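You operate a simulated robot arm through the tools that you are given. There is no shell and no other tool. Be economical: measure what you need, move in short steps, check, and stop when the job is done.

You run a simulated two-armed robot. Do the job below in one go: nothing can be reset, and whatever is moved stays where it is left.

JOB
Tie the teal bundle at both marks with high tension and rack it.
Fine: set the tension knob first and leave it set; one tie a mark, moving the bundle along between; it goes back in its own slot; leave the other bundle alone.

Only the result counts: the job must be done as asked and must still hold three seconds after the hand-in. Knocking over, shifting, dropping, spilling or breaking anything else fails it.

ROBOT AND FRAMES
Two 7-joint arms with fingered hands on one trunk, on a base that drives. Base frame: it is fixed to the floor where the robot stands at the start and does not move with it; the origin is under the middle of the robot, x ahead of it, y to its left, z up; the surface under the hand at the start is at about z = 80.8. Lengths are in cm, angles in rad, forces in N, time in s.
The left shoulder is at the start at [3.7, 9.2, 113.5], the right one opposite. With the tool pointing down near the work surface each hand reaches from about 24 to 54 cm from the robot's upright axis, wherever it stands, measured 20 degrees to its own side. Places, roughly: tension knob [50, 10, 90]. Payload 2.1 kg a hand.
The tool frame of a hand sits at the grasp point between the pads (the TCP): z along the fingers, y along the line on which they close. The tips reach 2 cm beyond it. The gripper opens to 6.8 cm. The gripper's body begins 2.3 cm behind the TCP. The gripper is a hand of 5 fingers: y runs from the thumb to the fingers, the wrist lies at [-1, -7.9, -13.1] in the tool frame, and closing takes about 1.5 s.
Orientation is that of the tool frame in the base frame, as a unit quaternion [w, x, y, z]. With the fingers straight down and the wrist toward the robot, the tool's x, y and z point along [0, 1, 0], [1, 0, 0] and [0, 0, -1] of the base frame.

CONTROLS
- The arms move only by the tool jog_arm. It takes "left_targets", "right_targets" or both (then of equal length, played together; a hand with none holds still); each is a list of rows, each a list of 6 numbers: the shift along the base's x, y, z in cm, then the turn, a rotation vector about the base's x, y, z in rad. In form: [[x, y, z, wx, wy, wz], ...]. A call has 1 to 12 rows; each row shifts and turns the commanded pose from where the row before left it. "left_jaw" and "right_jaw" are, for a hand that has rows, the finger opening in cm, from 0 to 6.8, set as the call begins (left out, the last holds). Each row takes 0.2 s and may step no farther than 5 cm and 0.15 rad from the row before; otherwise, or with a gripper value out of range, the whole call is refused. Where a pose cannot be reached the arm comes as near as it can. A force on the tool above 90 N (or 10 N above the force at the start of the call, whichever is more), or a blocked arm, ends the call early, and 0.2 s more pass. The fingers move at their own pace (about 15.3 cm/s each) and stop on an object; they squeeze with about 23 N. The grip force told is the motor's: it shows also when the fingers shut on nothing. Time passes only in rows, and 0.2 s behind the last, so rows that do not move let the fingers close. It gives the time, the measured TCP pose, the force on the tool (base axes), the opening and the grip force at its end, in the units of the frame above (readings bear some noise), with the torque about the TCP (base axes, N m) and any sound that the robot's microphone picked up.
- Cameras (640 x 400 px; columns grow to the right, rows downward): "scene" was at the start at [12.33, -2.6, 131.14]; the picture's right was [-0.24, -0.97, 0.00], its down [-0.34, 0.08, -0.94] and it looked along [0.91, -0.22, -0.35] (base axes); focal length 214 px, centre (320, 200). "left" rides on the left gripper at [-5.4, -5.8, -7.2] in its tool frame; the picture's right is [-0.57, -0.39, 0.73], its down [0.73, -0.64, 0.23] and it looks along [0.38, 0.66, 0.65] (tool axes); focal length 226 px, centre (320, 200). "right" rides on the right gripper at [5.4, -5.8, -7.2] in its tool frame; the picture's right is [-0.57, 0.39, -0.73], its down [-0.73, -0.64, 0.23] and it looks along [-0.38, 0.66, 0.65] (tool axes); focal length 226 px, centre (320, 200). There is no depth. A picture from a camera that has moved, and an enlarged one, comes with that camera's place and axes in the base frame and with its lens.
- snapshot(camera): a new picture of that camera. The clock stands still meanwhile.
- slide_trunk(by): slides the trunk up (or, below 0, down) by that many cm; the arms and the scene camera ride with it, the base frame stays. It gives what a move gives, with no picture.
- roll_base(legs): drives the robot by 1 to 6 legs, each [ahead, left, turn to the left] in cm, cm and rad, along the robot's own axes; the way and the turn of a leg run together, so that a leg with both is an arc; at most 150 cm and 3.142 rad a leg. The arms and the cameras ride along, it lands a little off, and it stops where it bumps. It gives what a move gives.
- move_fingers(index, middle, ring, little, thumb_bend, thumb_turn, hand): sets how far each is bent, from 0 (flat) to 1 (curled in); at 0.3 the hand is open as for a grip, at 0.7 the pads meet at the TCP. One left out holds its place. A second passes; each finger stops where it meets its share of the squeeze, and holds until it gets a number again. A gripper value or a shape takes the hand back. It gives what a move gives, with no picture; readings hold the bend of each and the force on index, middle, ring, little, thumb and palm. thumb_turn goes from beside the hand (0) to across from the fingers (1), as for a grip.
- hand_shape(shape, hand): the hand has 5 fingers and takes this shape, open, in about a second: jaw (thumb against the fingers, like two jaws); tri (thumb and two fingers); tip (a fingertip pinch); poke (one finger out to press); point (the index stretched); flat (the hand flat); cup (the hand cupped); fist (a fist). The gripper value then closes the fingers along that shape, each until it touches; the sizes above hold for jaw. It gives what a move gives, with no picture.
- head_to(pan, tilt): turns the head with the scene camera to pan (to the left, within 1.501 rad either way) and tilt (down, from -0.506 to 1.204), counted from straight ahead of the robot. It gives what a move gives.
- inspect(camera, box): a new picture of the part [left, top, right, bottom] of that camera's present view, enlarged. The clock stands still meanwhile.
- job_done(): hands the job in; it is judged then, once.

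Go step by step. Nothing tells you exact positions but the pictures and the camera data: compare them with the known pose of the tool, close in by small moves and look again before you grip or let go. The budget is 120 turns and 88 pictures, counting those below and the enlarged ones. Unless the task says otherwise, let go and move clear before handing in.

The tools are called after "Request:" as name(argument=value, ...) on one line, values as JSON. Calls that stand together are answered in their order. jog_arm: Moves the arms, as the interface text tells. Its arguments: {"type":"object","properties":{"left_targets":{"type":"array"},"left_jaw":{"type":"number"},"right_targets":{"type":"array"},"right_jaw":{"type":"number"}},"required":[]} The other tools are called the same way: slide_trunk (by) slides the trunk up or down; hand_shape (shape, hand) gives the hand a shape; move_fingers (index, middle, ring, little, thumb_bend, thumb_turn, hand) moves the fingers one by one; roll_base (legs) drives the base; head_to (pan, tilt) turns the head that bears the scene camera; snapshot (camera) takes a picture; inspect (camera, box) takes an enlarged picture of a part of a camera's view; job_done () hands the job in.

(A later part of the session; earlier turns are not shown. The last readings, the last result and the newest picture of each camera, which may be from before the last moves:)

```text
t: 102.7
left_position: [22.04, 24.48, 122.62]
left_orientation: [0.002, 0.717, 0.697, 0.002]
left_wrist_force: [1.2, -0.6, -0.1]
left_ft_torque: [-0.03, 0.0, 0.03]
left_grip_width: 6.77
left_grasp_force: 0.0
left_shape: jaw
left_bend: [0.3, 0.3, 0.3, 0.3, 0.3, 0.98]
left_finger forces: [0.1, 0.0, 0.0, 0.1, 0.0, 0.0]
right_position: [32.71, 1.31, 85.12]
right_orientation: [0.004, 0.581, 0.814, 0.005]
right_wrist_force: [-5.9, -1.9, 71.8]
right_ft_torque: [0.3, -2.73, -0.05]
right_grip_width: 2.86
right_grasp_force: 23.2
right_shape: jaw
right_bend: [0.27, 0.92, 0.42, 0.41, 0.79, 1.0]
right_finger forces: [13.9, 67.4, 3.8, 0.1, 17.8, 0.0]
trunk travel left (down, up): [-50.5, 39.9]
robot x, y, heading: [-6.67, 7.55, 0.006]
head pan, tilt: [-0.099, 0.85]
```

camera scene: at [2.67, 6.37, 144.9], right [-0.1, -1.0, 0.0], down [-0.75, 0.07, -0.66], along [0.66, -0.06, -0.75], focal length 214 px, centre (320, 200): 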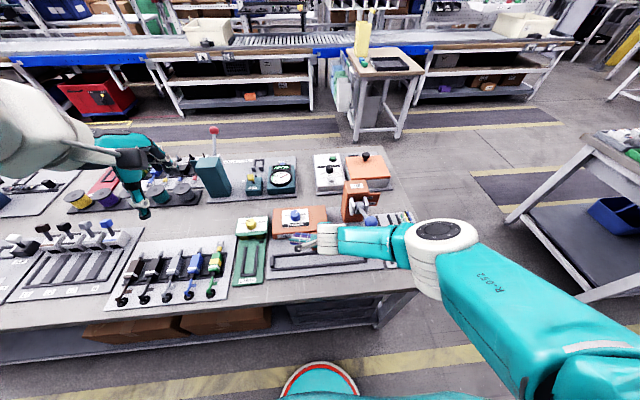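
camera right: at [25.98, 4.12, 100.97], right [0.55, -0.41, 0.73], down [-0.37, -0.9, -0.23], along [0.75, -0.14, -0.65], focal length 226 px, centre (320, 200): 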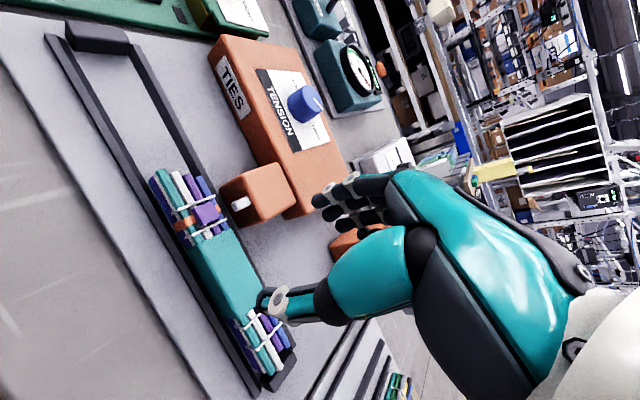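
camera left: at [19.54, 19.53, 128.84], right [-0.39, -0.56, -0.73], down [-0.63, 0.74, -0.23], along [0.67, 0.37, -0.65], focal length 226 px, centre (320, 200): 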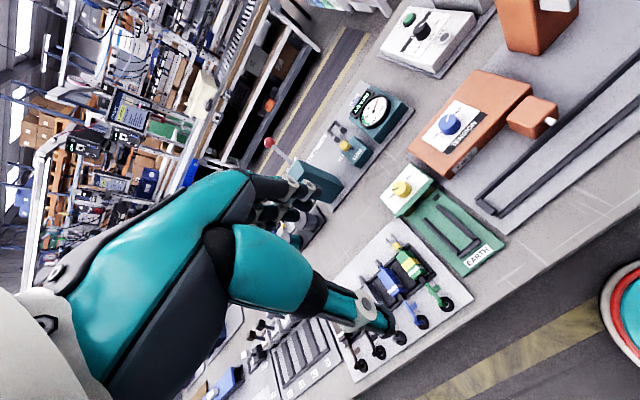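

A finger is pressing on the nozzle block (68 N). Open and lift immediately.

Request:
jog_arm(right_targets=[[0, 0, 0.3, 0, 0, 0], [0, 0, 0.3, 0, 0, 0], [0, 0, 0.5, 0, 0, 0], [0, 0, 0.5, 0, 0, 0], [0, 0, 1, 0, 0, 0], [0, 0, 2, 0, 0, 0], [0, 0, 3, 0, 0, 0], [0, 0, 0, 0, 0, 0]], right_jaw=5)

Request:
snapshot(camera="right")

```text
t: 104.5
left_position: [22.67, 24.39, 122.49]
left_orientation: [0.0, 0.717, 0.697, 0.0]
left_wrist_force: [0.4, 0.5, -0.6]
left_ft_torque: [0.01, 0.0, 0.0]
left_grip_width: 6.81
left_grasp_force: 0.2
left_shape: jaw
left_bend: [0.3, 0.3, 0.3, 0.3, 0.3, 0.98]
left_finger forces: [0.0, 0.0, 0.1, 0.0, 0.0, 0.0]
right_position: [32.61, 1.32, 92.03]
right_orientation: [-0.002, 0.581, 0.814, 0.0]
right_wrist_force: [-0.8, 0.4, 0.0]
right_ft_torque: [0.01, -0.04, 0.01]
right_grip_width: 4.97
right_grasp_force: 0.1
right_shape: jaw
right_bend: [0.27, 0.36, 0.33, 0.34, 0.57, 0.99]
right_finger forces: [0.1, 0.1, 0.0, 0.0, 0.1, 0.1]
trunk travel left (down, up): [-50.5, 39.9]
robot x, y, heading: [-6.75, 7.44, 0.003]
head pan, tilt: [-0.099, 0.85]
```

```text
9 pictures are left
camera right: at [25.4, 4.44, 99.32], right [0.55, -0.41, 0.73], down [-0.37, -0.9, -0.23], along [0.75, -0.14, -0.65], focal length 226 px, centre (320, 200)
```

right: 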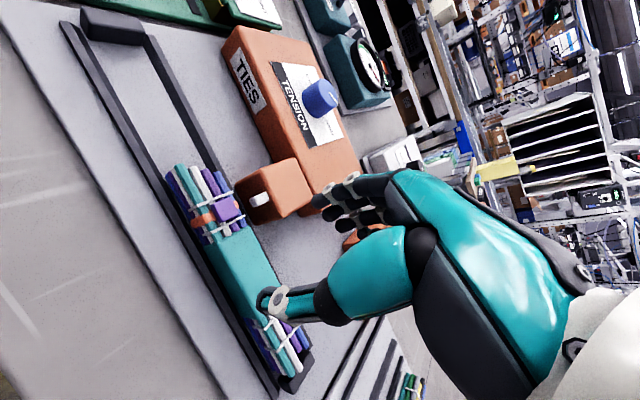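

No harm done; bundle and block are unmoved. At this opening the fingers stick out far, so I'll shift the hand 0.6 toward the robot and 0.8 right, and descend carefully.

Request:
jog_arm(right_targets=[[-0.6, -0.8, 0, 0, 0, 0], [0, 0, -3, 0, 0, 0], [0, 0, -2, 0, 0, 0], [0, 0, -1, 0, 0, 0], [0, 0, 0, 0, 0, 0]])

```text
t: 105.7
left_position: [22.61, 24.38, 122.48]
left_orientation: [0.0, 0.717, 0.697, 0.0]
left_wrist_force: [-0.4, -0.4, 0.4]
left_ft_torque: [-0.03, -0.01, 0.0]
left_grip_width: 6.78
left_grasp_force: 0.0
left_shape: jaw
left_bend: [0.3, 0.3, 0.3, 0.3, 0.3, 0.98]
left_finger forces: [0.1, 0.0, 0.0, 0.0, 0.0, 0.1]
right_position: [32.15, 0.42, 86.09]
right_orientation: [-0.001, 0.582, 0.813, -0.001]
right_wrist_force: [1.0, 1.2, 0.0]
right_ft_torque: [0.0, 0.03, 0.03]
right_grip_width: 4.99
right_grasp_force: 0.0
right_shape: jaw
right_bend: [0.27, 0.36, 0.33, 0.34, 0.57, 0.99]
right_finger forces: [0.0, 0.0, 0.0, 0.0, 0.1, 0.0]
trunk travel left (down, up): [-50.5, 39.9]
robot x, y, heading: [-6.7, 7.81, -0.0]
head pan, tilt: [-0.099, 0.85]
```

Request:
jog_arm(right_targets=[[0, 0, -0.7, 0, 0, 0], [0, 0, -0.7, 0, 0, 0], [0, 0, 0, 0, 0, 0]])

Request:
jog_arm(right_targets=[[0, 0, 0, 0, 0, 0], [0, 0, 0, 0, 0, 0], [0, 0, 0, 0, 0, 0], [0, 0, 0, 0, 0, 0], [0, 0, 0, 0, 0, 0], [0, 0, 0, 0, 0, 0], [0, 0, 0, 0, 0, 0]], right_jaw=0)

```text
t: 106.5
left_position: [22.65, 24.43, 122.51]
left_orientation: [0.0, 0.717, 0.697, 0.001]
left_wrist_force: [0.2, -0.8, 0.3]
left_ft_torque: [-0.01, 0.01, -0.01]
left_grip_width: 6.79
left_grasp_force: 0.1
left_shape: jaw
left_bend: [0.3, 0.3, 0.3, 0.3, 0.3, 0.98]
left_finger forces: [0.0, 0.0, 0.1, 0.0, 0.0, 0.1]
right_position: [32.24, 0.4, 84.77]
right_orientation: [0.0, 0.581, 0.814, 0.0]
right_wrist_force: [1.0, -0.8, 0.8]
right_ft_torque: [0.01, -0.05, 0.0]
right_grip_width: 5.04
right_grasp_force: 0.1
right_shape: jaw
right_bend: [0.26, 0.36, 0.33, 0.34, 0.57, 0.99]
right_finger forces: [1.1, 0.0, 0.1, 0.0, 0.0, 0.0]
trunk travel left (down, up): [-50.5, 39.9]
robot x, y, heading: [-6.86, 7.92, 0.005]
head pan, tilt: [-0.099, 0.85]
```

```text
t: 108.1
left_position: [22.78, 24.4, 122.54]
left_orientation: [0.0, 0.717, 0.697, 0.0]
left_wrist_force: [-0.5, -0.1, -0.3]
left_ft_torque: [0.0, 0.01, 0.02]
left_grip_width: 6.77
left_grasp_force: 0.1
left_shape: jaw
left_bend: [0.3, 0.3, 0.3, 0.3, 0.3, 0.98]
left_finger forces: [0.1, 0.1, 0.1, 0.0, 0.1, 0.0]
right_position: [32.33, 0.47, 84.75]
right_orientation: [-0.001, 0.581, 0.814, 0.0]
right_wrist_force: [0.9, -0.4, 0.0]
right_ft_torque: [0.03, -0.01, 0.03]
right_grip_width: 2.46
right_grasp_force: 23.0
right_shape: jaw
right_bend: [0.27, 0.39, 0.39, 0.41, 0.72, 1.0]
right_finger forces: [11.3, 5.7, 2.7, 0.0, 19.3, 0.1]
trunk travel left (down, up): [-50.5, 39.9]
robot x, y, heading: [-6.96, 7.48, 0.002]
head pan, tilt: [-0.099, 0.85]
```

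Gripped with sane forces. Lift over the nozzle, carry 9.3 cm left and hover just above the trough.

Request:
jog_arm(right_targets=[[0, 0, 1.5, 0, 0, 0], [0, 0, 3, 0, 0, 0], [0, 0, 4, 0, 0, 0], [0, 3, 0, 0, 0, 0], [0, 3.3, 0, 0, 0, 0], [0, 3, 0, 0, 0, 0], [0, 0, -3, 0, 0, 0], [0, 0, -2.5, 0, 0, 0], [0, 0, -1, 0, 0, 0], [0, 0, 0, 0, 0, 0]])

Request:
inspect(camera="scene", box=[240, 200, 400, 290])

```text
t: 110.3
left_position: [22.83, 24.36, 122.61]
left_orientation: [0.0, 0.717, 0.698, 0.0]
left_wrist_force: [-0.2, 0.4, -0.4]
left_ft_torque: [-0.02, -0.01, 0.0]
left_grip_width: 6.78
left_grasp_force: 0.0
left_shape: jaw
left_bend: [0.3, 0.3, 0.3, 0.3, 0.3, 0.98]
left_finger forces: [0.1, 0.0, 0.1, 0.0, 0.1, 0.1]
right_position: [32.29, 9.84, 86.9]
right_orientation: [-0.001, 0.581, 0.814, 0.0]
right_wrist_force: [-0.6, -0.2, -1.1]
right_ft_torque: [0.02, 0.01, 0.0]
right_grip_width: 2.44
right_grasp_force: 22.8
right_shape: jaw
right_bend: [0.27, 0.39, 0.41, 0.41, 0.72, 0.99]
right_finger forces: [11.6, 5.6, 2.6, 0.0, 19.9, 0.1]
trunk travel left (down, up): [-50.5, 39.9]
robot x, y, heading: [-6.86, 7.58, 0.003]
head pan, tilt: [-0.099, 0.85]
```

```text
4.00 times, centred on (320, 245) of scene
camera zoom: at [2.99, 6.38, 139.89], right [-0.1, -1.0, 0.0], down [-0.75, 0.07, -0.66], along [0.66, -0.06, -0.75], focal length 858 px, centre (320, 20)
```

zoom: 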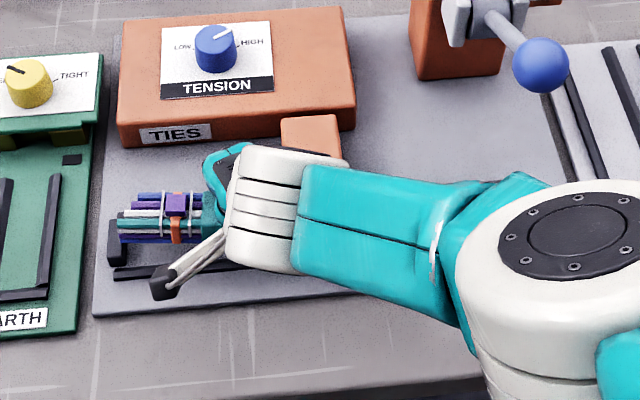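

Left end would just overlap the stop; shift 0.5 right, add 0.04 rad and lower.

Request:
jog_arm(right_targets=[[0, -0.5, 0, 0, 0, 0.04], [0, 0, -0.9, 0, 0, 0], [0, 0, -0.7, 0, 0, 0], [0, 0, -0.4, 0, 0, 0], [0, 0, -0.2, 0, 0, 0], [0, 0, 0, 0, 0, 0]])

```text
t: 111.7
left_position: [22.71, 24.36, 122.54]
left_orientation: [0.0, 0.717, 0.697, 0.0]
left_wrist_force: [0.0, 0.6, 1.0]
left_ft_torque: [-0.01, 0.0, 0.02]
left_grip_width: 6.77
left_grasp_force: 0.1
left_shape: jaw
left_bend: [0.3, 0.3, 0.3, 0.3, 0.3, 0.98]
left_finger forces: [0.1, 0.0, 0.0, 0.0, 0.0, 0.1]
right_position: [31.8, 9.03, 85.15]
right_orientation: [0.0, 0.565, 0.825, 0.001]
right_wrist_force: [0.5, -0.1, 1.9]
right_ft_torque: [-0.02, 0.0, 0.03]
right_grip_width: 2.47
right_grasp_force: 23.0
right_shape: jaw
right_bend: [0.27, 0.39, 0.4, 0.41, 0.72, 0.99]
right_finger forces: [12.0, 6.0, 3.1, 0.0, 20.3, 0.1]
right hand out of reach, approached as far as the arm can: row 3, 5
trunk travel left (down, up): [-50.5, 39.9]
robot x, y, heading: [-6.77, 7.57, 0.002]
head pan, tilt: [-0.099, 0.85]
```

Slightly out of reach. Lift 4, lower the trunk 4, and re-centre.

Request:
jog_arm(right_targets=[[0.2, 0.1, 2, 0, 0, 0], [0.2, 0.1, 2.5, 0, 0, 0], [0, 0, 0, 0, 0, 0]])

Request:
slide_trunk(by=-4)

```text
t: 112.5
left_position: [22.75, 24.41, 122.47]
left_orientation: [0.0, 0.717, 0.697, -0.001]
left_wrist_force: [0.4, 0.1, 0.4]
left_ft_torque: [0.0, 0.0, 0.01]
left_grip_width: 6.78
left_grasp_force: 0.1
left_shape: jaw
left_bend: [0.3, 0.3, 0.3, 0.3, 0.3, 0.98]
left_finger forces: [0.0, 0.1, 0.0, 0.0, 0.0, 0.0]
right_position: [32.07, 9.06, 89.64]
right_orientation: [-0.001, 0.565, 0.825, 0.0]
right_wrist_force: [0.3, -0.3, -0.8]
right_ft_torque: [0.04, 0.02, 0.0]
right_grip_width: 2.48
right_grasp_force: 23.0
right_shape: jaw
right_bend: [0.27, 0.39, 0.4, 0.41, 0.72, 0.99]
right_finger forces: [11.8, 5.6, 2.3, 0.1, 19.8, 0.1]
trunk travel left (down, up): [-50.5, 39.9]
robot x, y, heading: [-7.03, 7.2, 0.002]
head pan, tilt: [-0.099, 0.85]
```

```text
t: 113.3
left_position: [22.66, 24.48, 118.51]
left_orientation: [0.0, 0.717, 0.697, 0.0]
left_wrist_force: [-0.7, 0.3, 0.5]
left_ft_torque: [0.0, 0.01, 0.0]
left_grip_width: 6.79
left_grasp_force: 0.0
left_shape: jaw
left_bend: [0.3, 0.3, 0.3, 0.3, 0.3, 0.98]
left_finger forces: [0.0, 0.0, 0.1, 0.1, 0.0, 0.0]
right_position: [31.97, 9.1, 85.61]
right_orientation: [-0.001, 0.565, 0.825, 0.0]
right_wrist_force: [0.5, 0.5, -1.1]
right_ft_torque: [-0.03, 0.02, -0.01]
right_grip_width: 2.46
right_grasp_force: 22.5
right_shape: jaw
right_bend: [0.27, 0.39, 0.4, 0.41, 0.72, 0.99]
right_finger forces: [12.0, 5.6, 2.7, 0.1, 19.9, 0.0]
trunk travel left (down, up): [-46.5, 43.9]
robot x, y, heading: [-6.83, 7.25, 0.002]
head pan, tilt: [-0.099, 0.85]
```

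Request:
jog_arm(right_targets=[[0.3, 0.1, 0, 0, 0, 0], [0, 0, -0.5, 0, 0, 0], [0, 0, -0.3, 0, 0, 0], [0, 0, -0.2, 0, 0, 0], [0, 0, 0, 0, 0, 0]])

Request:
inspect(camera="scene", box=[240, 195, 400, 285])

```text
t: 114.5
left_position: [22.6, 24.42, 118.54]
left_orientation: [0.001, 0.717, 0.697, -0.001]
left_wrist_force: [0.1, -0.1, 0.2]
left_ft_torque: [0.0, -0.01, -0.01]
left_grip_width: 6.78
left_grasp_force: 0.0
left_shape: jaw
left_bend: [0.3, 0.3, 0.3, 0.3, 0.3, 0.98]
left_finger forces: [0.1, 0.0, 0.0, 0.1, 0.0, 0.1]
right_position: [32.4, 9.18, 84.62]
right_orientation: [-0.001, 0.565, 0.825, 0.001]
right_wrist_force: [0.4, 0.1, 6.6]
right_ft_torque: [0.0, -0.17, 0.04]
right_grip_width: 2.48
right_grasp_force: 23.2
right_shape: jaw
right_bend: [0.27, 0.39, 0.4, 0.41, 0.73, 0.99]
right_finger forces: [12.1, 6.5, 3.2, 0.0, 20.5, 0.0]
trunk travel left (down, up): [-46.5, 43.9]
robot x, y, heading: [-6.74, 7.49, 0.002]
head pan, tilt: [-0.099, 0.85]
```

```text
4.00 times, centred on (320, 240) of scene
camera zoom: at [3.27, 6.38, 135.89], right [-0.1, -1.0, 0.0], down [-0.75, 0.07, -0.66], along [0.66, -0.06, -0.75], focal length 858 px, centre (320, 40)
```

zoom: 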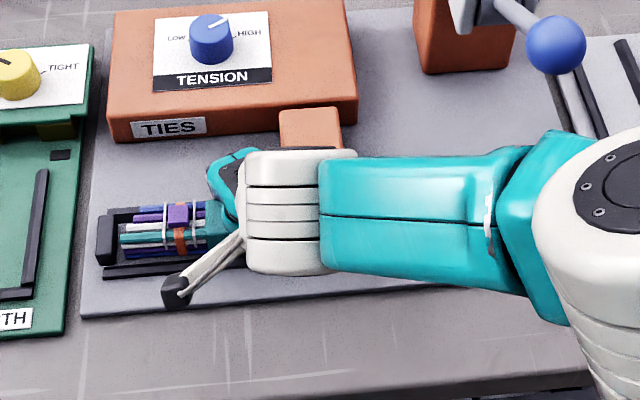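

On the floor and parallel. Slide left to the stop.

Request:
jog_arm(right_targets=[[0, 0.2, 0.05, 0, 0, 0], [0, 0.2, 0, 0, 0, 0], [0, 0.2, 0, 0, 0, 0], [0, 0.2, 0, 0, 0, 0], [0, 0, 0, 0, 0, 0]])

```text
t: 115.7
left_position: [22.67, 24.29, 118.55]
left_orientation: [0.0, 0.717, 0.697, 0.0]
left_wrist_force: [0.9, 1.0, -0.6]
left_ft_torque: [0.01, 0.01, -0.02]
left_grip_width: 6.79
left_grasp_force: 0.0
left_shape: jaw
left_bend: [0.3, 0.3, 0.3, 0.3, 0.3, 0.98]
left_finger forces: [0.0, 0.0, 0.0, 0.1, 0.0, 0.0]
right_position: [32.34, 10.01, 84.7]
right_orientation: [-0.001, 0.565, 0.825, 0.0]
right_wrist_force: [-0.5, -4.2, 0.6]
right_ft_torque: [-0.06, -0.08, -0.02]
right_grip_width: 2.49
right_grasp_force: 23.1
right_shape: jaw
right_bend: [0.27, 0.39, 0.4, 0.41, 0.73, 0.99]
right_finger forces: [11.6, 6.1, 2.9, 0.1, 20.8, 0.0]
trunk travel left (down, up): [-46.5, 43.9]
robot x, y, heading: [-6.81, 7.74, 0.0]
head pan, tilt: [-0.099, 0.85]
```

Request:
jog_arm(right_targets=[[0, 0.15, 0, 0, 0, 0], [0, 0.15, 0, 0, 0, 0], [0, 0, 0, 0, 0, 0]])

```text
t: 116.5
left_position: [22.76, 24.23, 118.51]
left_orientation: [0.0, 0.718, 0.696, 0.001]
left_wrist_force: [-0.7, -0.2, -0.2]
left_ft_torque: [0.0, -0.01, 0.02]
left_grip_width: 6.81
left_grasp_force: 0.1
left_shape: jaw
left_bend: [0.3, 0.3, 0.3, 0.3, 0.3, 0.98]
left_finger forces: [0.1, 0.0, 0.0, 0.0, 0.0, 0.1]
right_position: [32.5, 10.28, 84.8]
right_orientation: [-0.001, 0.565, 0.825, 0.0]
right_wrist_force: [0.9, -10.7, 1.1]
right_ft_torque: [-0.19, -0.08, -0.16]
right_grip_width: 2.47
right_grasp_force: 22.7
right_shape: jaw
right_bend: [0.27, 0.39, 0.4, 0.41, 0.72, 1.0]
right_finger forces: [12.2, 7.3, 4.0, 0.0, 21.6, 0.0]
trunk travel left (down, up): [-46.5, 43.9]
robot x, y, heading: [-6.81, 7.64, 0.003]
head pan, tilt: [-0.099, 0.85]
```

The bundle is against the left stop. Release, rise, and go back above the lever, then look.

Request:
jog_arm(right_targets=[[0, -0.05, 0, 0, 0, 0], [0, 0, 0, 0, 0, 0], [0, 0, 0, 0, 0, 0], [0, 0, 0, 0, 0, 0], [0, 0, 0, 0, 0, 0], [0, 0, 1, 0, 0, 0], [0, 0, 3, 0, 0, 0], [0, 0, 4, 0, 0, 0], [0, 0, 4, 0, 0, 0], [0, 0, 4, 0, 0, 0], [0, 0, 4, 0, 0, 0], [0, 0, 4, 0, 0, 0]], right_jaw=4.8)

Request:
jog_arm(right_targets=[[0, -3, 1, 0, 0, -0.12], [0, -3, 1, 0, 0, -0.12], [0, -3, 0, 0, 0, -0.13], [0, -3, 0, 0, 0, 0], [0.3, -3, 0, 0, 0, 0], [0, -3, 0, 0, 0, 0], [0, -1.7, 0, 0, 0, 0], [0, 0, 0, 0, 0, 0]], right_jaw=0)

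Request:
inspect(camera="scene", box=[240, 150, 440, 280])

```text
t: 119.1
left_position: [22.68, 24.36, 118.55]
left_orientation: [0.001, 0.717, 0.697, 0.0]
left_wrist_force: [0.2, 0.2, -0.7]
left_ft_torque: [0.02, -0.01, -0.02]
left_grip_width: 6.78
left_grasp_force: 0.0
left_shape: jaw
left_bend: [0.3, 0.3, 0.3, 0.3, 0.3, 0.98]
left_finger forces: [0.0, 0.1, 0.1, 0.0, 0.0, 0.1]
right_position: [32.27, 10.19, 108.64]
right_orientation: [-0.002, 0.564, 0.826, 0.0]
right_wrist_force: [0.0, -0.4, 0.1]
right_ft_torque: [0.0, -0.01, 0.02]
right_grip_width: 4.75
right_grasp_force: 0.1
right_shape: jaw
right_bend: [0.27, 0.37, 0.34, 0.35, 0.59, 1.0]
right_finger forces: [0.0, 0.0, 0.0, 0.0, 0.0, 0.0]
trunk travel left (down, up): [-46.5, 43.9]
robot x, y, heading: [-6.92, 7.47, -0.002]
head pan, tilt: [-0.099, 0.85]
```

```text
t: 120.9
left_position: [22.67, 24.26, 118.45]
left_orientation: [0.001, 0.717, 0.697, 0.001]
left_wrist_force: [0.4, 0.4, -0.2]
left_ft_torque: [0.01, 0.02, 0.04]
left_grip_width: 6.77
left_grasp_force: 0.1
left_shape: jaw
left_bend: [0.3, 0.3, 0.3, 0.3, 0.3, 0.98]
left_finger forces: [0.1, 0.0, 0.1, 0.0, 0.0, 0.0]
right_position: [32.94, -9.4, 110.66]
right_orientation: [-0.001, 0.707, 0.707, 0.001]
right_wrist_force: [-0.3, 0.3, -0.6]
right_ft_torque: [-0.06, 0.02, 0.02]
right_grip_width: 0.0
right_grasp_force: 23.6
right_shape: jaw
right_bend: [0.7, 0.7, 0.7, 0.7, 0.76, 1.0]
right_finger forces: [0.0, 0.1, 0.0, 0.1, 0.0, 0.1]
trunk travel left (down, up): [-46.5, 43.9]
robot x, y, heading: [-6.82, 7.74, 0.001]
head pan, tilt: [-0.099, 0.85]
```

```text
3.08 times, centred on (340, 215) of scene
camera zoom: at [3.3, 6.37, 135.88], right [-0.1, -1.0, 0.0], down [-0.75, 0.07, -0.66], along [0.66, -0.06, -0.75], focal length 660 px, centre (258, 154)
```

zoom: 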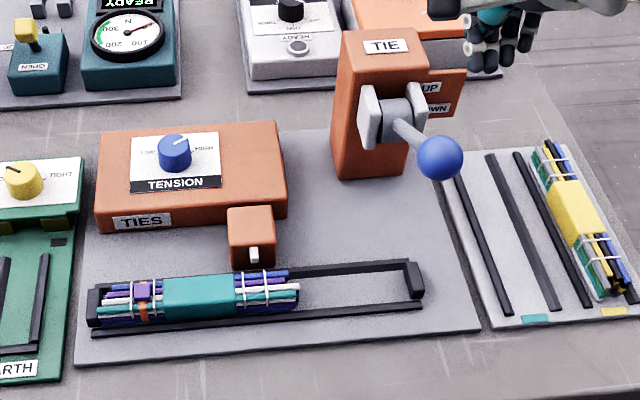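

Perfect alignment: the nozzle is between the second mark's rings. Push the lever down again.

Request:
jog_arm(right_targets=[[0, 0, -3, 0, 0, 0], [0.1, 0, -2.5, 0, 0, 0], [0, 0, -1, 0, 0, 0], [-0.4, 0, -1, 0, 0, 0], [-0.4, 0, -1, 0, 0, 0], [-0.3, 0, -1.5, 0, 0, 0], [-0.2, 0, -1.5, 0, 0, 0], [-0.1, 0, -1.5, 0, 0, 0], [0.1, 0, -1.5, 0, 0, 0], [0.3, 0, -1.5, 0, 0, 0], [0.5, 0, -1.2, 0, 0, 0], [0, 0, 0, 0, 0, 0]])

Request:
jog_arm(right_targets=[[0.2, 0, -1, 0, 0, 0], [0.3, 0, -1, 0, 0, 0], [0.4, 0, -1, 0, 0, 0], [0.5, 0, -0.8, 0, 0, 0], [0, 0, 0, 0, 0, 0]])

```text
t: 123.5
left_position: [22.56, 24.37, 118.45]
left_orientation: [0.0, 0.717, 0.697, 0.0]
left_wrist_force: [-0.7, -0.8, 0.3]
left_ft_torque: [0.0, 0.02, -0.01]
left_grip_width: 6.79
left_grasp_force: 0.1
left_shape: jaw
left_bend: [0.3, 0.3, 0.3, 0.3, 0.3, 0.98]
left_finger forces: [0.1, 0.0, 0.0, 0.0, 0.0, 0.0]
right_position: [32.17, -9.41, 93.43]
right_orientation: [-0.001, 0.707, 0.707, 0.001]
right_wrist_force: [-2.0, 0.1, 3.7]
right_ft_torque: [-0.05, 0.07, 0.02]
right_grip_width: 0.0
right_grasp_force: 22.7
right_shape: jaw
right_bend: [0.7, 0.7, 0.7, 0.7, 0.77, 1.0]
right_finger forces: [2.6, 2.4, 0.0, 0.1, 0.0, 0.0]
trunk travel left (down, up): [-46.5, 43.9]
robot x, y, heading: [-7.2, 7.56, 0.003]
head pan, tilt: [-0.099, 0.85]
```

```text
t: 124.7
left_position: [22.05, 24.47, 118.7]
left_orientation: [0.002, 0.717, 0.697, 0.001]
left_wrist_force: [0.4, 0.3, 0.3]
left_ft_torque: [-0.02, -0.01, 0.01]
left_grip_width: 6.79
left_grasp_force: 0.0
left_shape: jaw
left_bend: [0.3, 0.3, 0.3, 0.3, 0.3, 0.98]
left_finger forces: [0.0, 0.1, 0.0, 0.1, 0.1, 0.0]
right_position: [33.39, -9.16, 90.01]
right_orientation: [0.003, 0.707, 0.707, 0.005]
right_wrist_force: [-22.4, -0.5, 49.8]
right_ft_torque: [-0.11, -0.29, -0.05]
right_grip_width: 0.0
right_grasp_force: 23.2
right_shape: jaw
right_bend: [0.7, 0.7, 0.7, 0.7, 0.76, 1.0]
right_finger forces: [6.5, 7.6, 0.1, 0.0, 47.3, 0.1]
trunk travel left (down, up): [-46.5, 43.9]
robot x, y, heading: [-6.75, 7.58, 0.001]
head pan, tilt: [-0.099, 0.85]
```

Same end force as the first tie. Back off, and hover over the bundle in the release pose; check the second tie with one picture.

Request:
jog_arm(right_targets=[[-0.5, 0, 1, 0, 0, 0], [-0.5, 0, 2, 0, 0, 0], [-0.3, 0, 4, 0, 0, 0], [0, 0, 4, 0, 0, 0], [0, 0, 4, 0, 0, 0], [0, 0, 4, 0, 0, 0], [0, 3, 0, 0, 0, 0.12], [0, 3, 0, 0, 0, 0.12], [0, 3, 0, 0, 0, 0.13], [0, 3, 0, 0, 0, 0], [0, 3, 0, 0, 0, 0], [0, 3, 0, 0, 0, 0]])

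Request:
inspect(camera="scene", box=[240, 150, 440, 280])

```text
t: 127.3
left_position: [22.63, 24.36, 118.54]
left_orientation: [0.0, 0.717, 0.697, -0.001]
left_wrist_force: [-0.2, -0.4, 0.1]
left_ft_torque: [0.01, 0.01, 0.02]
left_grip_width: 6.77
left_grasp_force: 0.0
left_shape: jaw
left_bend: [0.3, 0.3, 0.3, 0.3, 0.3, 0.98]
left_finger forces: [0.0, 0.1, 0.0, 0.1, 0.1, 0.0]
right_position: [32.54, 8.59, 108.83]
right_orientation: [-0.001, 0.565, 0.825, 0.001]
right_wrist_force: [-0.2, -0.5, -0.3]
right_ft_torque: [-0.01, -0.01, 0.01]
right_grip_width: 0.0
right_grasp_force: 23.4
right_shape: jaw
right_bend: [0.7, 0.7, 0.7, 0.7, 0.76, 1.0]
right_finger forces: [0.0, 0.0, 0.1, 0.1, 0.1, 0.0]
trunk travel left (down, up): [-46.5, 43.9]
robot x, y, heading: [-6.9, 7.41, -0.0]
head pan, tilt: [-0.099, 0.85]
```

```text
3.08 times, centred on (340, 215) of scene
camera zoom: at [3.3, 6.4, 135.88], right [-0.1, -1.0, 0.0], down [-0.75, 0.07, -0.66], along [0.66, -0.06, -0.75], focal length 660 px, centre (258, 154)
```

zoom: 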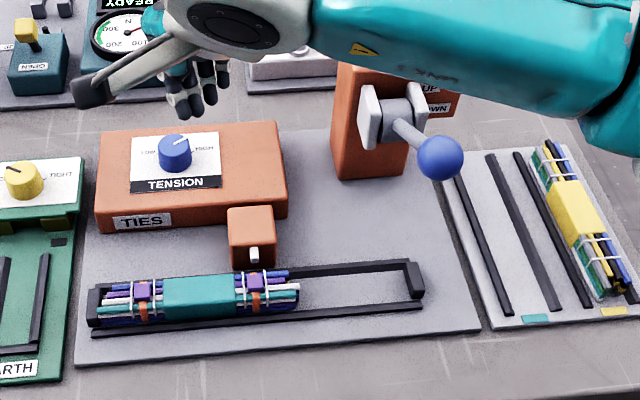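

Both ties are on and the lever is back up. Now regrip the bundle in the same pose as I released it.

Request:
jog_arm(right_targets=[[-0.1, 1.6, 0, 0, 0, 0], [0, 0, -4, 0, 0, 0], [0, 0, -4, 0, 0, 0], [0, 0, -4, 0, 0, 0], [0, 0, -4, 0, 0, 0], [0, 0, -4, 0, 0, 0], [0, 0, -2, 0, 0, 0], [0, 0, -1, 0, 0, 0], [0, 0, -0.7, 0, 0, 0], [0, 0, -0.4, 0, 0, 0], [0, 0, 0, 0, 0, 0]], right_jaw=4.8)

Request:
jog_arm(right_targets=[[0, 0, 0, 0, 0, 0], [0, 0, 0, 0, 0, 0], [0, 0, 0, 0, 0, 0], [0, 0, 0, 0, 0, 0], [0, 0, 0, 0, 0, 0], [0, 0, 0, 0, 0, 0], [0, 0, 0, 0, 0, 0]], right_jaw=0)

```text
t: 129.7
left_position: [22.79, 24.36, 118.52]
left_orientation: [0.0, 0.717, 0.697, 0.0]
left_wrist_force: [-0.2, -0.9, 0.5]
left_ft_torque: [-0.01, 0.03, 0.0]
left_grip_width: 6.77
left_grasp_force: 0.1
left_shape: jaw
left_bend: [0.3, 0.3, 0.3, 0.3, 0.3, 0.98]
left_finger forces: [0.0, 0.0, 0.0, 0.0, 0.0, 0.0]
right_position: [32.28, 10.26, 84.47]
right_orientation: [0.0, 0.566, 0.825, 0.001]
right_wrist_force: [0.8, -0.6, 0.6]
right_ft_torque: [0.03, -0.05, -0.01]
right_grip_width: 4.87
right_grasp_force: 0.0
right_shape: jaw
right_bend: [0.25, 0.37, 0.34, 0.35, 0.59, 1.0]
right_finger forces: [1.8, 0.1, 0.0, 0.0, 0.1, 0.0]
trunk travel left (down, up): [-46.5, 43.9]
robot x, y, heading: [-6.8, 7.4, -0.002]
head pan, tilt: [-0.099, 0.85]
```

```text
t: 131.3
left_position: [22.67, 24.42, 118.47]
left_orientation: [0.0, 0.717, 0.697, 0.0]
left_wrist_force: [0.2, -0.1, -0.6]
left_ft_torque: [0.01, -0.01, -0.02]
left_grip_width: 6.79
left_grasp_force: 0.1
left_shape: jaw
left_bend: [0.3, 0.3, 0.3, 0.3, 0.3, 0.98]
left_finger forces: [0.0, 0.0, 0.1, 0.0, 0.0, 0.0]
right_position: [32.17, 10.23, 84.45]
right_orientation: [0.0, 0.565, 0.825, 0.0]
right_wrist_force: [-0.2, -1.6, 0.4]
right_ft_torque: [0.0, 0.02, -0.01]
right_grip_width: 2.4
right_grasp_force: 22.9
right_shape: jaw
right_bend: [0.26, 0.39, 0.4, 0.44, 0.71, 1.0]
right_finger forces: [11.1, 5.6, 2.8, 0.0, 20.0, 0.1]
trunk travel left (down, up): [-46.5, 43.9]
robot x, y, heading: [-6.99, 7.69, 0.004]
head pan, tilt: [-0.099, 0.85]
```

Held. Lift high and drive back round to the rack end of the table.

Request:
jog_arm(right_targets=[[0, 0, 1.5, 0, 0, 0], [0, 0, 3, 0, 0, 0], [0, 0, 4, 0, 0, 0], [-0.5, 0, 4, 0, 0, 0], [-0.5, 0, 4, 0, 0, 0], [-0.5, 0, 4, 0, 0, 0], [-0.5, 0, 4, 0, 0, 0], [0, 0, 3, 0, 0, 0], [0, 0, 0, 0, 0, 0]])

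Request:
roll_base(legs=[[0, -70, 0], [0, 0, 1.57], [0, -37, 0]])

```text
t: 133.3
left_position: [22.77, 24.49, 118.57]
left_orientation: [0.0, 0.717, 0.697, 0.0]
left_wrist_force: [-1.0, 0.0, 0.0]
left_ft_torque: [-0.01, 0.02, 0.0]
left_grip_width: 6.78
left_grasp_force: 0.1
left_shape: jaw
left_bend: [0.3, 0.3, 0.3, 0.3, 0.3, 0.98]
left_finger forces: [0.0, 0.0, 0.0, 0.0, 0.1, 0.1]
right_position: [30.24, 10.22, 112.18]
right_orientation: [-0.002, 0.566, 0.825, 0.0]
right_wrist_force: [0.5, 0.6, -1.4]
right_ft_torque: [0.0, 0.0, 0.04]
right_grip_width: 2.37
right_grasp_force: 23.1
right_shape: jaw
right_bend: [0.26, 0.39, 0.4, 0.44, 0.71, 1.0]
right_finger forces: [12.0, 5.6, 2.5, 0.0, 19.8, 0.1]
trunk travel left (down, up): [-46.5, 43.9]
robot x, y, heading: [-6.34, 7.19, 0.0]
head pan, tilt: [-0.099, 0.85]
```

```text
t: 142.9
left_position: [14.41, -34.41, 118.52]
left_orientation: [0.0, 0.024, 1.0, -0.001]
left_wrist_force: [-0.6, 0.2, -0.5]
left_ft_torque: [0.02, 0.01, 0.03]
left_grip_width: 6.79
left_grasp_force: 0.1
left_shape: jaw
left_bend: [0.3, 0.3, 0.3, 0.3, 0.3, 0.98]
left_finger forces: [0.0, 0.1, 0.1, 0.0, 0.0, 0.0]
right_position: [28.85, -27.2, 112.14]
right_orientation: [0.0, -0.173, 0.985, -0.002]
right_wrist_force: [0.1, 0.6, -1.4]
right_ft_torque: [-0.05, 0.0, -0.01]
right_grip_width: 2.4
right_grasp_force: 22.7
right_shape: jaw
right_bend: [0.26, 0.39, 0.4, 0.44, 0.71, 1.0]
right_finger forces: [12.0, 5.5, 2.3, 0.0, 19.7, 0.0]
trunk travel left (down, up): [-46.5, 43.9]
robot x, y, heading: [30.61, -64.28, 1.554]
head pan, tilt: [-0.099, 0.85]
```

Request:
roll_base(legs=[[3, 0, 0]])

Request:
jog_arm(right_targets=[[1.5, 0.3, -3, 0, 0, 0.023], [1.5, 0.3, -3, 0, 0, 0], [1.5, 0.3, -3, 0, 0, 0], [1.5, 0.3, -3, 0, 0, 0], [1.3, 0.3, -3, 0, 0, 0], [1.3, 0.3, -3, 0, 0, 0], [0, 0.3, -3, 0, 0, 0], [0, 0, 0, 0, 0, 0]])

```text
t: 143.8
left_position: [14.38, -31.32, 118.33]
left_orientation: [-0.001, 0.024, 1.0, -0.001]
left_wrist_force: [0.4, -0.3, 0.1]
left_ft_torque: [0.02, 0.04, -0.03]
left_grip_width: 6.79
left_grasp_force: 0.0
left_shape: jaw
left_bend: [0.3, 0.3, 0.3, 0.3, 0.3, 0.98]
left_finger forces: [0.0, 0.0, 0.0, 0.0, 0.0, 0.0]
right_position: [28.81, -23.99, 111.97]
right_orientation: [0.0, -0.173, 0.985, -0.001]
right_wrist_force: [-0.4, -0.4, -1.6]
right_ft_torque: [-0.04, 0.01, 0.0]
right_grip_width: 2.41
right_grasp_force: 23.0
right_shape: jaw
right_bend: [0.26, 0.39, 0.4, 0.44, 0.71, 1.0]
right_finger forces: [11.9, 5.6, 2.4, 0.0, 19.6, 0.1]
trunk travel left (down, up): [-46.5, 43.9]
robot x, y, heading: [30.75, -61.3, 1.555]
head pan, tilt: [-0.099, 0.85]
```

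```text
t: 145.6
left_position: [14.31, -31.41, 118.57]
left_orientation: [0.0, 0.024, 1.0, 0.0]
left_wrist_force: [-0.1, 0.3, 0.0]
left_ft_torque: [0.0, 0.0, 0.01]
left_grip_width: 6.75
left_grasp_force: 0.0
left_shape: jaw
left_bend: [0.3, 0.3, 0.3, 0.3, 0.3, 0.98]
left_finger forces: [0.0, 0.0, 0.0, 0.0, 0.1, 0.1]
right_position: [37.46, -22.25, 91.03]
right_orientation: [0.0, -0.184, 0.983, -0.001]
right_wrist_force: [-0.5, -0.5, -1.1]
right_ft_torque: [0.01, 0.01, 0.0]
right_grip_width: 2.36
right_grasp_force: 22.7
right_shape: jaw
right_bend: [0.26, 0.39, 0.4, 0.44, 0.72, 0.99]
right_finger forces: [12.0, 5.5, 2.3, 0.1, 19.8, 0.1]
trunk travel left (down, up): [-46.5, 43.9]
robot x, y, heading: [30.85, -61.5, 1.55]
head pan, tilt: [-0.099, 0.85]
```

Request:
jog_arm(right_targets=[[0, 0.15, -2, 0, 0, 0], [0, 0, -1.2, 0, 0, 0], [0, 0, 0, 0, 0, 0]])

Request:
inspect(camera="scene", box=[270, 190, 390, 290])

```text
t: 146.4
left_position: [14.48, -31.47, 118.49]
left_orientation: [0.0, 0.024, 1.0, 0.001]
left_wrist_force: [0.6, -0.9, 0.2]
left_ft_torque: [-0.01, 0.04, 0.01]
left_grip_width: 6.77
left_grasp_force: 0.1
left_shape: jaw
left_bend: [0.3, 0.3, 0.3, 0.3, 0.3, 0.98]
left_finger forces: [0.1, 0.0, 0.0, 0.0, 0.0, 0.0]
right_position: [37.36, -21.96, 87.84]
right_orientation: [-0.001, -0.185, 0.983, -0.001]
right_wrist_force: [-0.6, -0.7, -1.1]
right_ft_torque: [-0.03, 0.0, 0.0]
right_grip_width: 2.39
right_grasp_force: 22.9
right_shape: jaw
right_bend: [0.26, 0.39, 0.4, 0.44, 0.72, 0.99]
right_finger forces: [12.0, 5.6, 2.3, 0.0, 19.8, 0.1]
trunk travel left (down, up): [-46.5, 43.9]
robot x, y, heading: [30.55, -61.25, 1.55]
head pan, tilt: [-0.099, 0.85]
```

```text
4.00 times, centred on (330, 240) of scene
camera zoom: at [31.61, -51.53, 135.87], right [0.99, -0.12, 0.0], down [-0.09, -0.75, -0.66], along [0.08, 0.66, -0.75], focal length 858 px, centre (280, 40)
```

zoom: 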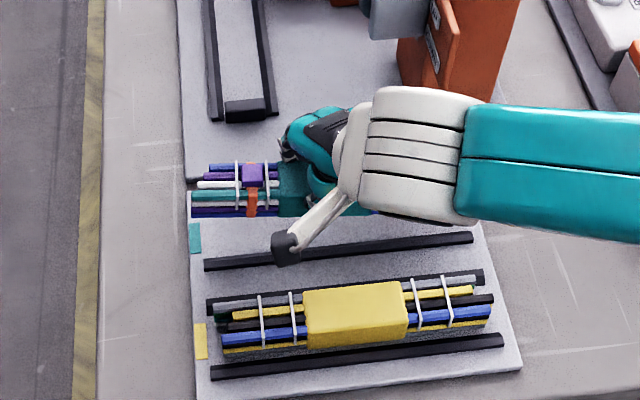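

The bundle needs about +0.12 rad, +0.65 in x and −0.6 in y relative to the slot rails. Apply, lower close, and recheck.

Request:
jog_arm(right_targets=[[0.3, -0.3, 0, 0, 0, 0.06], [0.35, -0.3, 0, 0, 0, 0.06], [0, 0, -0.8, 0, 0, 0], [0, 0, -0.6, 0, 0, 0], [0, 0, 0, 0, 0, 0]])

Request:
inspect(camera="scene", box=[290, 210, 370, 270])

```text
t: 147.6
left_position: [14.28, -31.31, 118.44]
left_orientation: [-0.001, 0.024, 1.0, 0.0]
left_wrist_force: [0.5, 0.4, 0.8]
left_ft_torque: [0.01, 0.02, 0.02]
left_grip_width: 6.8
left_grasp_force: 0.1
left_shape: jaw
left_bend: [0.3, 0.3, 0.3, 0.3, 0.3, 0.98]
left_finger forces: [0.0, 0.0, 0.1, 0.0, 0.0, 0.0]
right_position: [38.13, -22.59, 86.43]
right_orientation: [-0.001, -0.244, 0.97, -0.001]
right_wrist_force: [-0.2, 1.5, -2.0]
right_ft_torque: [-0.04, 0.02, -0.02]
right_grip_width: 2.37
right_grasp_force: 22.8
right_shape: jaw
right_bend: [0.26, 0.39, 0.4, 0.44, 0.72, 0.99]
right_finger forces: [12.1, 5.6, 2.3, 0.1, 19.9, 0.0]
trunk travel left (down, up): [-46.5, 43.9]
robot x, y, heading: [30.94, -61.39, 1.554]
head pan, tilt: [-0.099, 0.85]
```

```text
6.67 times, centred on (330, 240) of scene
camera zoom: at [31.61, -51.53, 135.87], right [0.99, -0.12, 0.0], down [-0.09, -0.75, -0.66], along [0.08, 0.66, -0.75], focal length 1430 px, centre (253, -67)
```

zoom: 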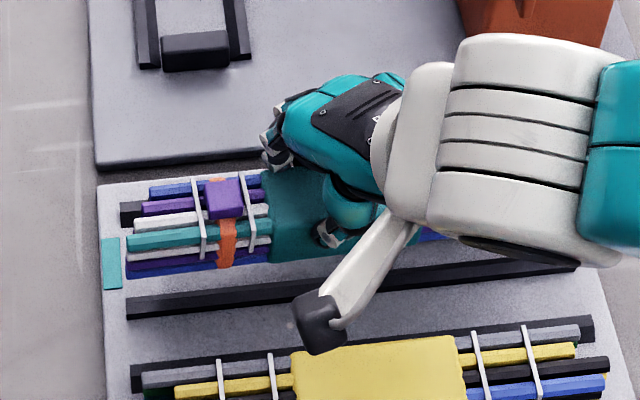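

Parallel now; only ~0.15 more toward me is needed. Lower into the slot.

Request:
jog_arm(right_targets=[[0, -0.15, -0.6, 0, 0, 0], [0, 0, -0.6, 0, 0, 0], [0, 0, -0.4, 0, 0, 0], [0, 0, -0.3, 0, 0, 0], [0, 0, 0, 0, 0, 0]])

```text
t: 148.8
left_position: [14.41, -31.49, 118.54]
left_orientation: [-0.001, 0.024, 1.0, 0.0]
left_wrist_force: [0.2, -0.2, 0.1]
left_ft_torque: [-0.02, 0.0, -0.03]
left_grip_width: 6.78
left_grasp_force: 0.0
left_shape: jaw
left_bend: [0.3, 0.3, 0.3, 0.3, 0.3, 0.98]
left_finger forces: [0.0, 0.1, 0.0, 0.1, 0.0, 0.1]
right_position: [38.12, -22.59, 84.68]
right_orientation: [-0.001, -0.244, 0.97, 0.0]
right_wrist_force: [0.1, 2.4, 11.0]
right_ft_torque: [0.11, 0.02, -0.02]
right_grip_width: 2.49
right_grasp_force: 23.3
right_shape: jaw
right_bend: [0.26, 0.38, 0.4, 0.44, 0.74, 0.99]
right_finger forces: [14.4, 6.8, 3.2, 0.1, 23.1, 0.0]
trunk travel left (down, up): [-46.5, 43.9]
robot x, y, heading: [30.7, -60.7, 1.552]
head pan, tilt: [-0.099, 0.85]
```

Request:
inspect(camera="scene", box=[290, 210, 370, 270])

```text
6.67 times, centred on (330, 240) of scene
camera zoom: at [31.6, -51.6, 135.89], right [0.99, -0.12, 0.0], down [-0.09, -0.75, -0.66], along [0.08, 0.66, -0.75], focal length 1430 px, centre (253, -67)
```

zoom: 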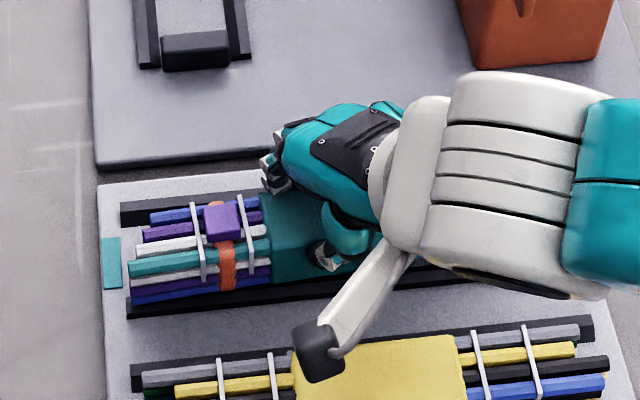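

The bundle sits between its rails, straight, with the contact force centred under it. Release with the small opening and rise.

Request:
jog_arm(right_targets=[[0, 0, 0.1, 0, 0, 0], [0, 0, 0, 0, 0, 0], [0, 0, 0, 0, 0, 0], [0, 0, 0, 0, 0, 0], [0, 0, 0, 0, 0, 0], [0, 0, 1, 0, 0, 0], [0, 0, 2, 0, 0, 0], [0, 0, 4, 0, 0, 0], [0, 0, 4, 0, 0, 0], [0, -3, 4, 0, 0, 0], [0, -4, 3, 0, 0, 0], [0, -4, 3, 0, 0, 0]], right_jaw=4.8)

Request:
jog_arm(right_targets=[[3, 0, 1, 0, 0, 0], [4, 0, 1, 0, 0, 0], [4, 0, 0, 0, 0, 0], [4, -1, 0, 0, 0, 0], [0, 0, 0, 0, 0, 0]])

Request:
inspect(camera="scene", box=[280, 190, 400, 290])

```text
t: 151.4
left_position: [14.49, -31.46, 118.47]
left_orientation: [0.0, 0.025, 1.0, 0.0]
left_wrist_force: [-0.9, 0.6, -0.5]
left_ft_torque: [0.01, 0.02, 0.01]
left_grip_width: 6.78
left_grasp_force: 0.0
left_shape: jaw
left_bend: [0.3, 0.3, 0.3, 0.3, 0.3, 0.98]
left_finger forces: [0.0, 0.0, 0.1, 0.0, 0.0, 0.0]
right_position: [38.01, -33.68, 105.7]
right_orientation: [0.0, -0.243, 0.97, -0.001]
right_wrist_force: [0.9, -0.1, 0.4]
right_ft_torque: [0.02, 0.01, 0.0]
right_grip_width: 4.79
right_grasp_force: 0.0
right_shape: jaw
right_bend: [0.27, 0.37, 0.34, 0.35, 0.59, 0.99]
right_finger forces: [0.0, 0.1, 0.0, 0.0, 0.1, 0.0]
trunk travel left (down, up): [-46.5, 43.9]
robot x, y, heading: [30.68, -60.74, 1.55]
head pan, tilt: [-0.099, 0.85]
```

```text
t: 152.6
left_position: [14.44, -31.26, 118.52]
left_orientation: [0.0, 0.024, 1.0, 0.0]
left_wrist_force: [0.0, -0.1, -0.5]
left_ft_torque: [-0.01, 0.02, 0.02]
left_grip_width: 6.77
left_grasp_force: 0.0
left_shape: jaw
left_bend: [0.3, 0.3, 0.3, 0.3, 0.3, 0.98]
left_finger forces: [0.0, 0.1, 0.1, 0.0, 0.0, 0.0]
right_position: [53.02, -34.53, 107.89]
right_orientation: [-0.002, -0.244, 0.97, -0.001]
right_wrist_force: [-0.3, 0.5, -0.6]
right_ft_torque: [0.01, -0.01, 0.01]
right_grip_width: 4.8
right_grasp_force: 0.1
right_shape: jaw
right_bend: [0.27, 0.37, 0.34, 0.35, 0.59, 0.99]
right_finger forces: [0.0, 0.0, 0.0, 0.0, 0.1, 0.1]
trunk travel left (down, up): [-46.5, 43.9]
robot x, y, heading: [30.64, -61.4, 1.552]
head pan, tilt: [-0.099, 0.85]
```

```text
4.00 times, centred on (340, 240) of scene
camera zoom: at [31.62, -51.56, 135.88], right [0.99, -0.12, 0.0], down [-0.09, -0.75, -0.66], along [0.08, 0.66, -0.75], focal length 858 px, centre (240, 40)
```

zoom: 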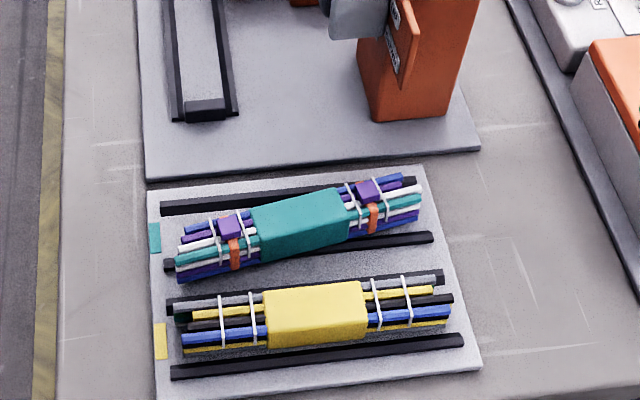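

On release the bundle ended up skewed (~+0.155 rad, centre ≈(39.2,−22.1)), riding on the rails; it needed about 0.5 more in +y. I'll regrip it and reseat using force and height feedback, since only one picture is left.

Request:
jog_arm(right_targets=[[-4, 1, 0, 0, 0, 0], [-4, 0, 0, 0, 0, 0], [-4, 2, 0, 0, 0, 0], [-3, 3, -1, 0, 0, 0], [0, 3, -3, 0, 0, 0], [0, 2.7, -4, 0, 0, 0], [0, 0, -4, 0, 0, 0], [0, 0, -4, 0, 0, 0], [0, 0, -3, 0, 0, 0], [0, 0, -2, 0, 0, 0], [0, 0, 0, 0, 0, 0]], right_jaw=5.4)

```text
t: 155.0
left_position: [14.41, -31.43, 118.53]
left_orientation: [0.0, 0.025, 1.0, 0.001]
left_wrist_force: [0.8, -0.4, 0.3]
left_ft_torque: [-0.02, -0.02, -0.03]
left_grip_width: 6.77
left_grasp_force: 0.0
left_shape: jaw
left_bend: [0.3, 0.3, 0.3, 0.3, 0.3, 0.98]
left_finger forces: [0.0, 0.0, 0.0, 0.0, 0.1, 0.0]
right_position: [37.94, -22.97, 86.69]
right_orientation: [0.0, -0.245, 0.97, -0.001]
right_wrist_force: [-1.0, -0.6, -0.5]
right_ft_torque: [-0.05, 0.03, 0.0]
right_grip_width: 5.37
right_grasp_force: 0.2
right_shape: jaw
right_bend: [0.27, 0.34, 0.32, 0.33, 0.51, 0.99]
right_finger forces: [0.0, 0.0, 0.0, 0.1, 0.0, 0.0]
trunk travel left (down, up): [-46.5, 43.9]
robot x, y, heading: [30.98, -61.04, 1.556]
head pan, tilt: [-0.099, 0.85]
```

Request:
jog_arm(right_targets=[[0, 0.1, -0.6, 0, 0, 0], [0, 0, -0.6, 0, 0, 0], [0, 0, 0, 0, 0, 0]])

Request:
jog_arm(right_targets=[[0, 0, 0, 0, 0, 0], [0, 0, 0, 0, 0, 0], [0, 0, 0, 0, 0, 0], [0, 0, 0, 0, 0, 0], [0, 0, 0, 0, 0, 0], [0, 0, 0, 0, 0, 0], [0, 0, 0, 0, 0, 0]], right_jaw=0)

```text
t: 155.8
left_position: [14.46, -31.39, 118.48]
left_orientation: [-0.001, 0.025, 1.0, 0.0]
left_wrist_force: [-0.7, -0.2, 0.2]
left_ft_torque: [-0.03, 0.0, 0.01]
left_grip_width: 6.78
left_grasp_force: 0.1
left_shape: jaw
left_bend: [0.3, 0.3, 0.3, 0.3, 0.3, 0.98]
left_finger forces: [0.0, 0.0, 0.0, 0.1, 0.0, 0.1]
right_position: [37.97, -22.73, 85.47]
right_orientation: [-0.002, -0.243, 0.97, -0.001]
right_wrist_force: [1.4, 0.8, -0.5]
right_ft_torque: [0.02, 0.02, -0.02]
right_grip_width: 5.4
right_grasp_force: 0.2
right_shape: jaw
right_bend: [0.27, 0.34, 0.32, 0.33, 0.51, 0.99]
right_finger forces: [0.0, 0.1, 0.0, 0.0, 0.1, 0.0]
trunk travel left (down, up): [-46.5, 43.9]
robot x, y, heading: [30.54, -61.14, 1.545]
head pan, tilt: [-0.099, 0.85]
```

```text
t: 157.4
left_position: [14.47, -31.51, 118.62]
left_orientation: [0.0, 0.025, 1.0, 0.0]
left_wrist_force: [0.4, 0.1, -0.5]
left_ft_torque: [0.01, 0.01, -0.02]
left_grip_width: 6.79
left_grasp_force: 0.0
left_shape: jaw
left_bend: [0.3, 0.3, 0.3, 0.3, 0.3, 0.98]
left_finger forces: [0.0, 0.0, 0.0, 0.1, 0.0, 0.1]
right_position: [37.98, -22.79, 85.54]
right_orientation: [-0.001, -0.243, 0.97, 0.0]
right_wrist_force: [2.8, 2.1, 19.5]
right_ft_torque: [0.37, 0.02, -0.11]
right_grip_width: 2.49
right_grasp_force: 22.7
right_shape: jaw
right_bend: [0.74, 0.45, 0.53, 0.47, 0.8, 1.0]
right_finger forces: [13.3, 14.9, 1.7, 0.1, 19.6, 0.0]
trunk travel left (down, up): [-46.5, 43.9]
robot x, y, heading: [31.12, -61.43, 1.554]
head pan, tilt: [-0.099, 0.85]
```

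Request:
jog_arm(right_targets=[[0, 0, 0.5, 0, 0, 0], [0, 0, 0.7, 0, 0, 0], [0, 0, 0.8, 0, 0, 0], [0, 0, 0, 0, 0, 0], [0, 0, 0, 0, 0, 0]])

```text
t: 158.6
left_position: [14.47, -31.32, 118.48]
left_orientation: [0.0, 0.025, 1.0, 0.001]
left_wrist_force: [-0.1, -1.1, -0.4]
left_ft_torque: [0.03, -0.05, -0.01]
left_grip_width: 6.78
left_grasp_force: 0.1
left_shape: jaw
left_bend: [0.3, 0.3, 0.3, 0.3, 0.3, 0.98]
left_finger forces: [0.0, 0.0, 0.1, 0.0, 0.0, 0.1]
right_position: [37.93, -22.68, 87.5]
right_orientation: [0.0, -0.243, 0.97, -0.001]
right_wrist_force: [-0.7, -0.5, -1.8]
right_ft_torque: [0.0, 0.05, 0.02]
right_grip_width: 2.37
right_grasp_force: 22.7
right_shape: jaw
right_bend: [0.74, 0.45, 0.53, 0.47, 0.8, 1.0]
right_finger forces: [10.6, 8.9, 0.0, 0.0, 17.5, 0.1]
trunk travel left (down, up): [-46.5, 43.9]
robot x, y, heading: [30.55, -61.12, 1.552]
head pan, tilt: [-0.099, 0.85]
```

It is held (weight felt). Apply the estimated correction (−0.14 rad, +0.6 y, −0.2 x), hover just above the rails and use the last picture for the fine adjustment.

Request:
jog_arm(right_targets=[[-0.1, 0.3, 0, 0, 0, -0.07], [-0.1, 0.3, 0, 0, 0, -0.07], [0, 0, -0.6, 0, 0, 0], [0, 0, -0.6, 0, 0, 0], [0, 0, 0, 0, 0, 0]])

Request:
inspect(camera="scene", box=[290, 200, 386, 272])

```text
t: 159.8
left_position: [14.36, -31.37, 118.53]
left_orientation: [0.0, 0.024, 1.0, 0.0]
left_wrist_force: [-0.5, 0.4, 0.0]
left_ft_torque: [-0.03, 0.03, -0.01]
left_grip_width: 6.76
left_grasp_force: 0.0
left_shape: jaw
left_bend: [0.3, 0.3, 0.3, 0.3, 0.3, 0.98]
left_finger forces: [0.0, 0.0, 0.0, 0.0, 0.0, 0.0]
right_position: [37.86, -22.27, 86.19]
right_orientation: [0.0, -0.175, 0.985, -0.001]
right_wrist_force: [0.6, 0.0, 0.1]
right_ft_torque: [0.02, 0.01, -0.02]
right_grip_width: 1.43
right_grasp_force: 22.9
right_shape: jaw
right_bend: [0.76, 0.76, 0.53, 0.47, 0.85, 1.0]
right_finger forces: [0.0, 0.0, 0.1, 0.0, 0.0, 0.1]
trunk travel left (down, up): [-46.5, 43.9]
robot x, y, heading: [30.38, -61.59, 1.552]
head pan, tilt: [-0.099, 0.85]
```

```text
5.56 times, centred on (338, 236) of scene
camera zoom: at [31.61, -51.54, 135.87], right [0.99, -0.12, 0.0], down [-0.09, -0.75, -0.66], along [0.08, 0.66, -0.75], focal length 1192 px, centre (220, 0)
```

zoom: 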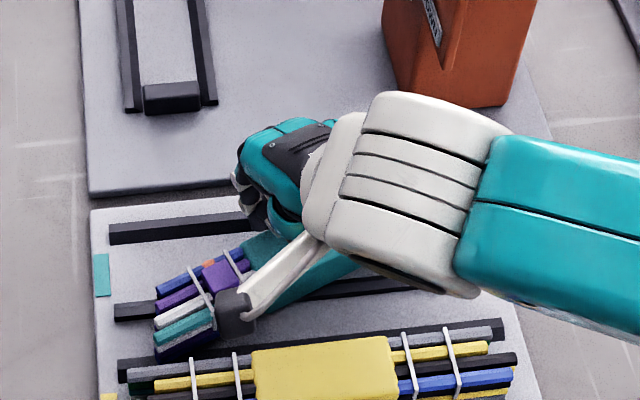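

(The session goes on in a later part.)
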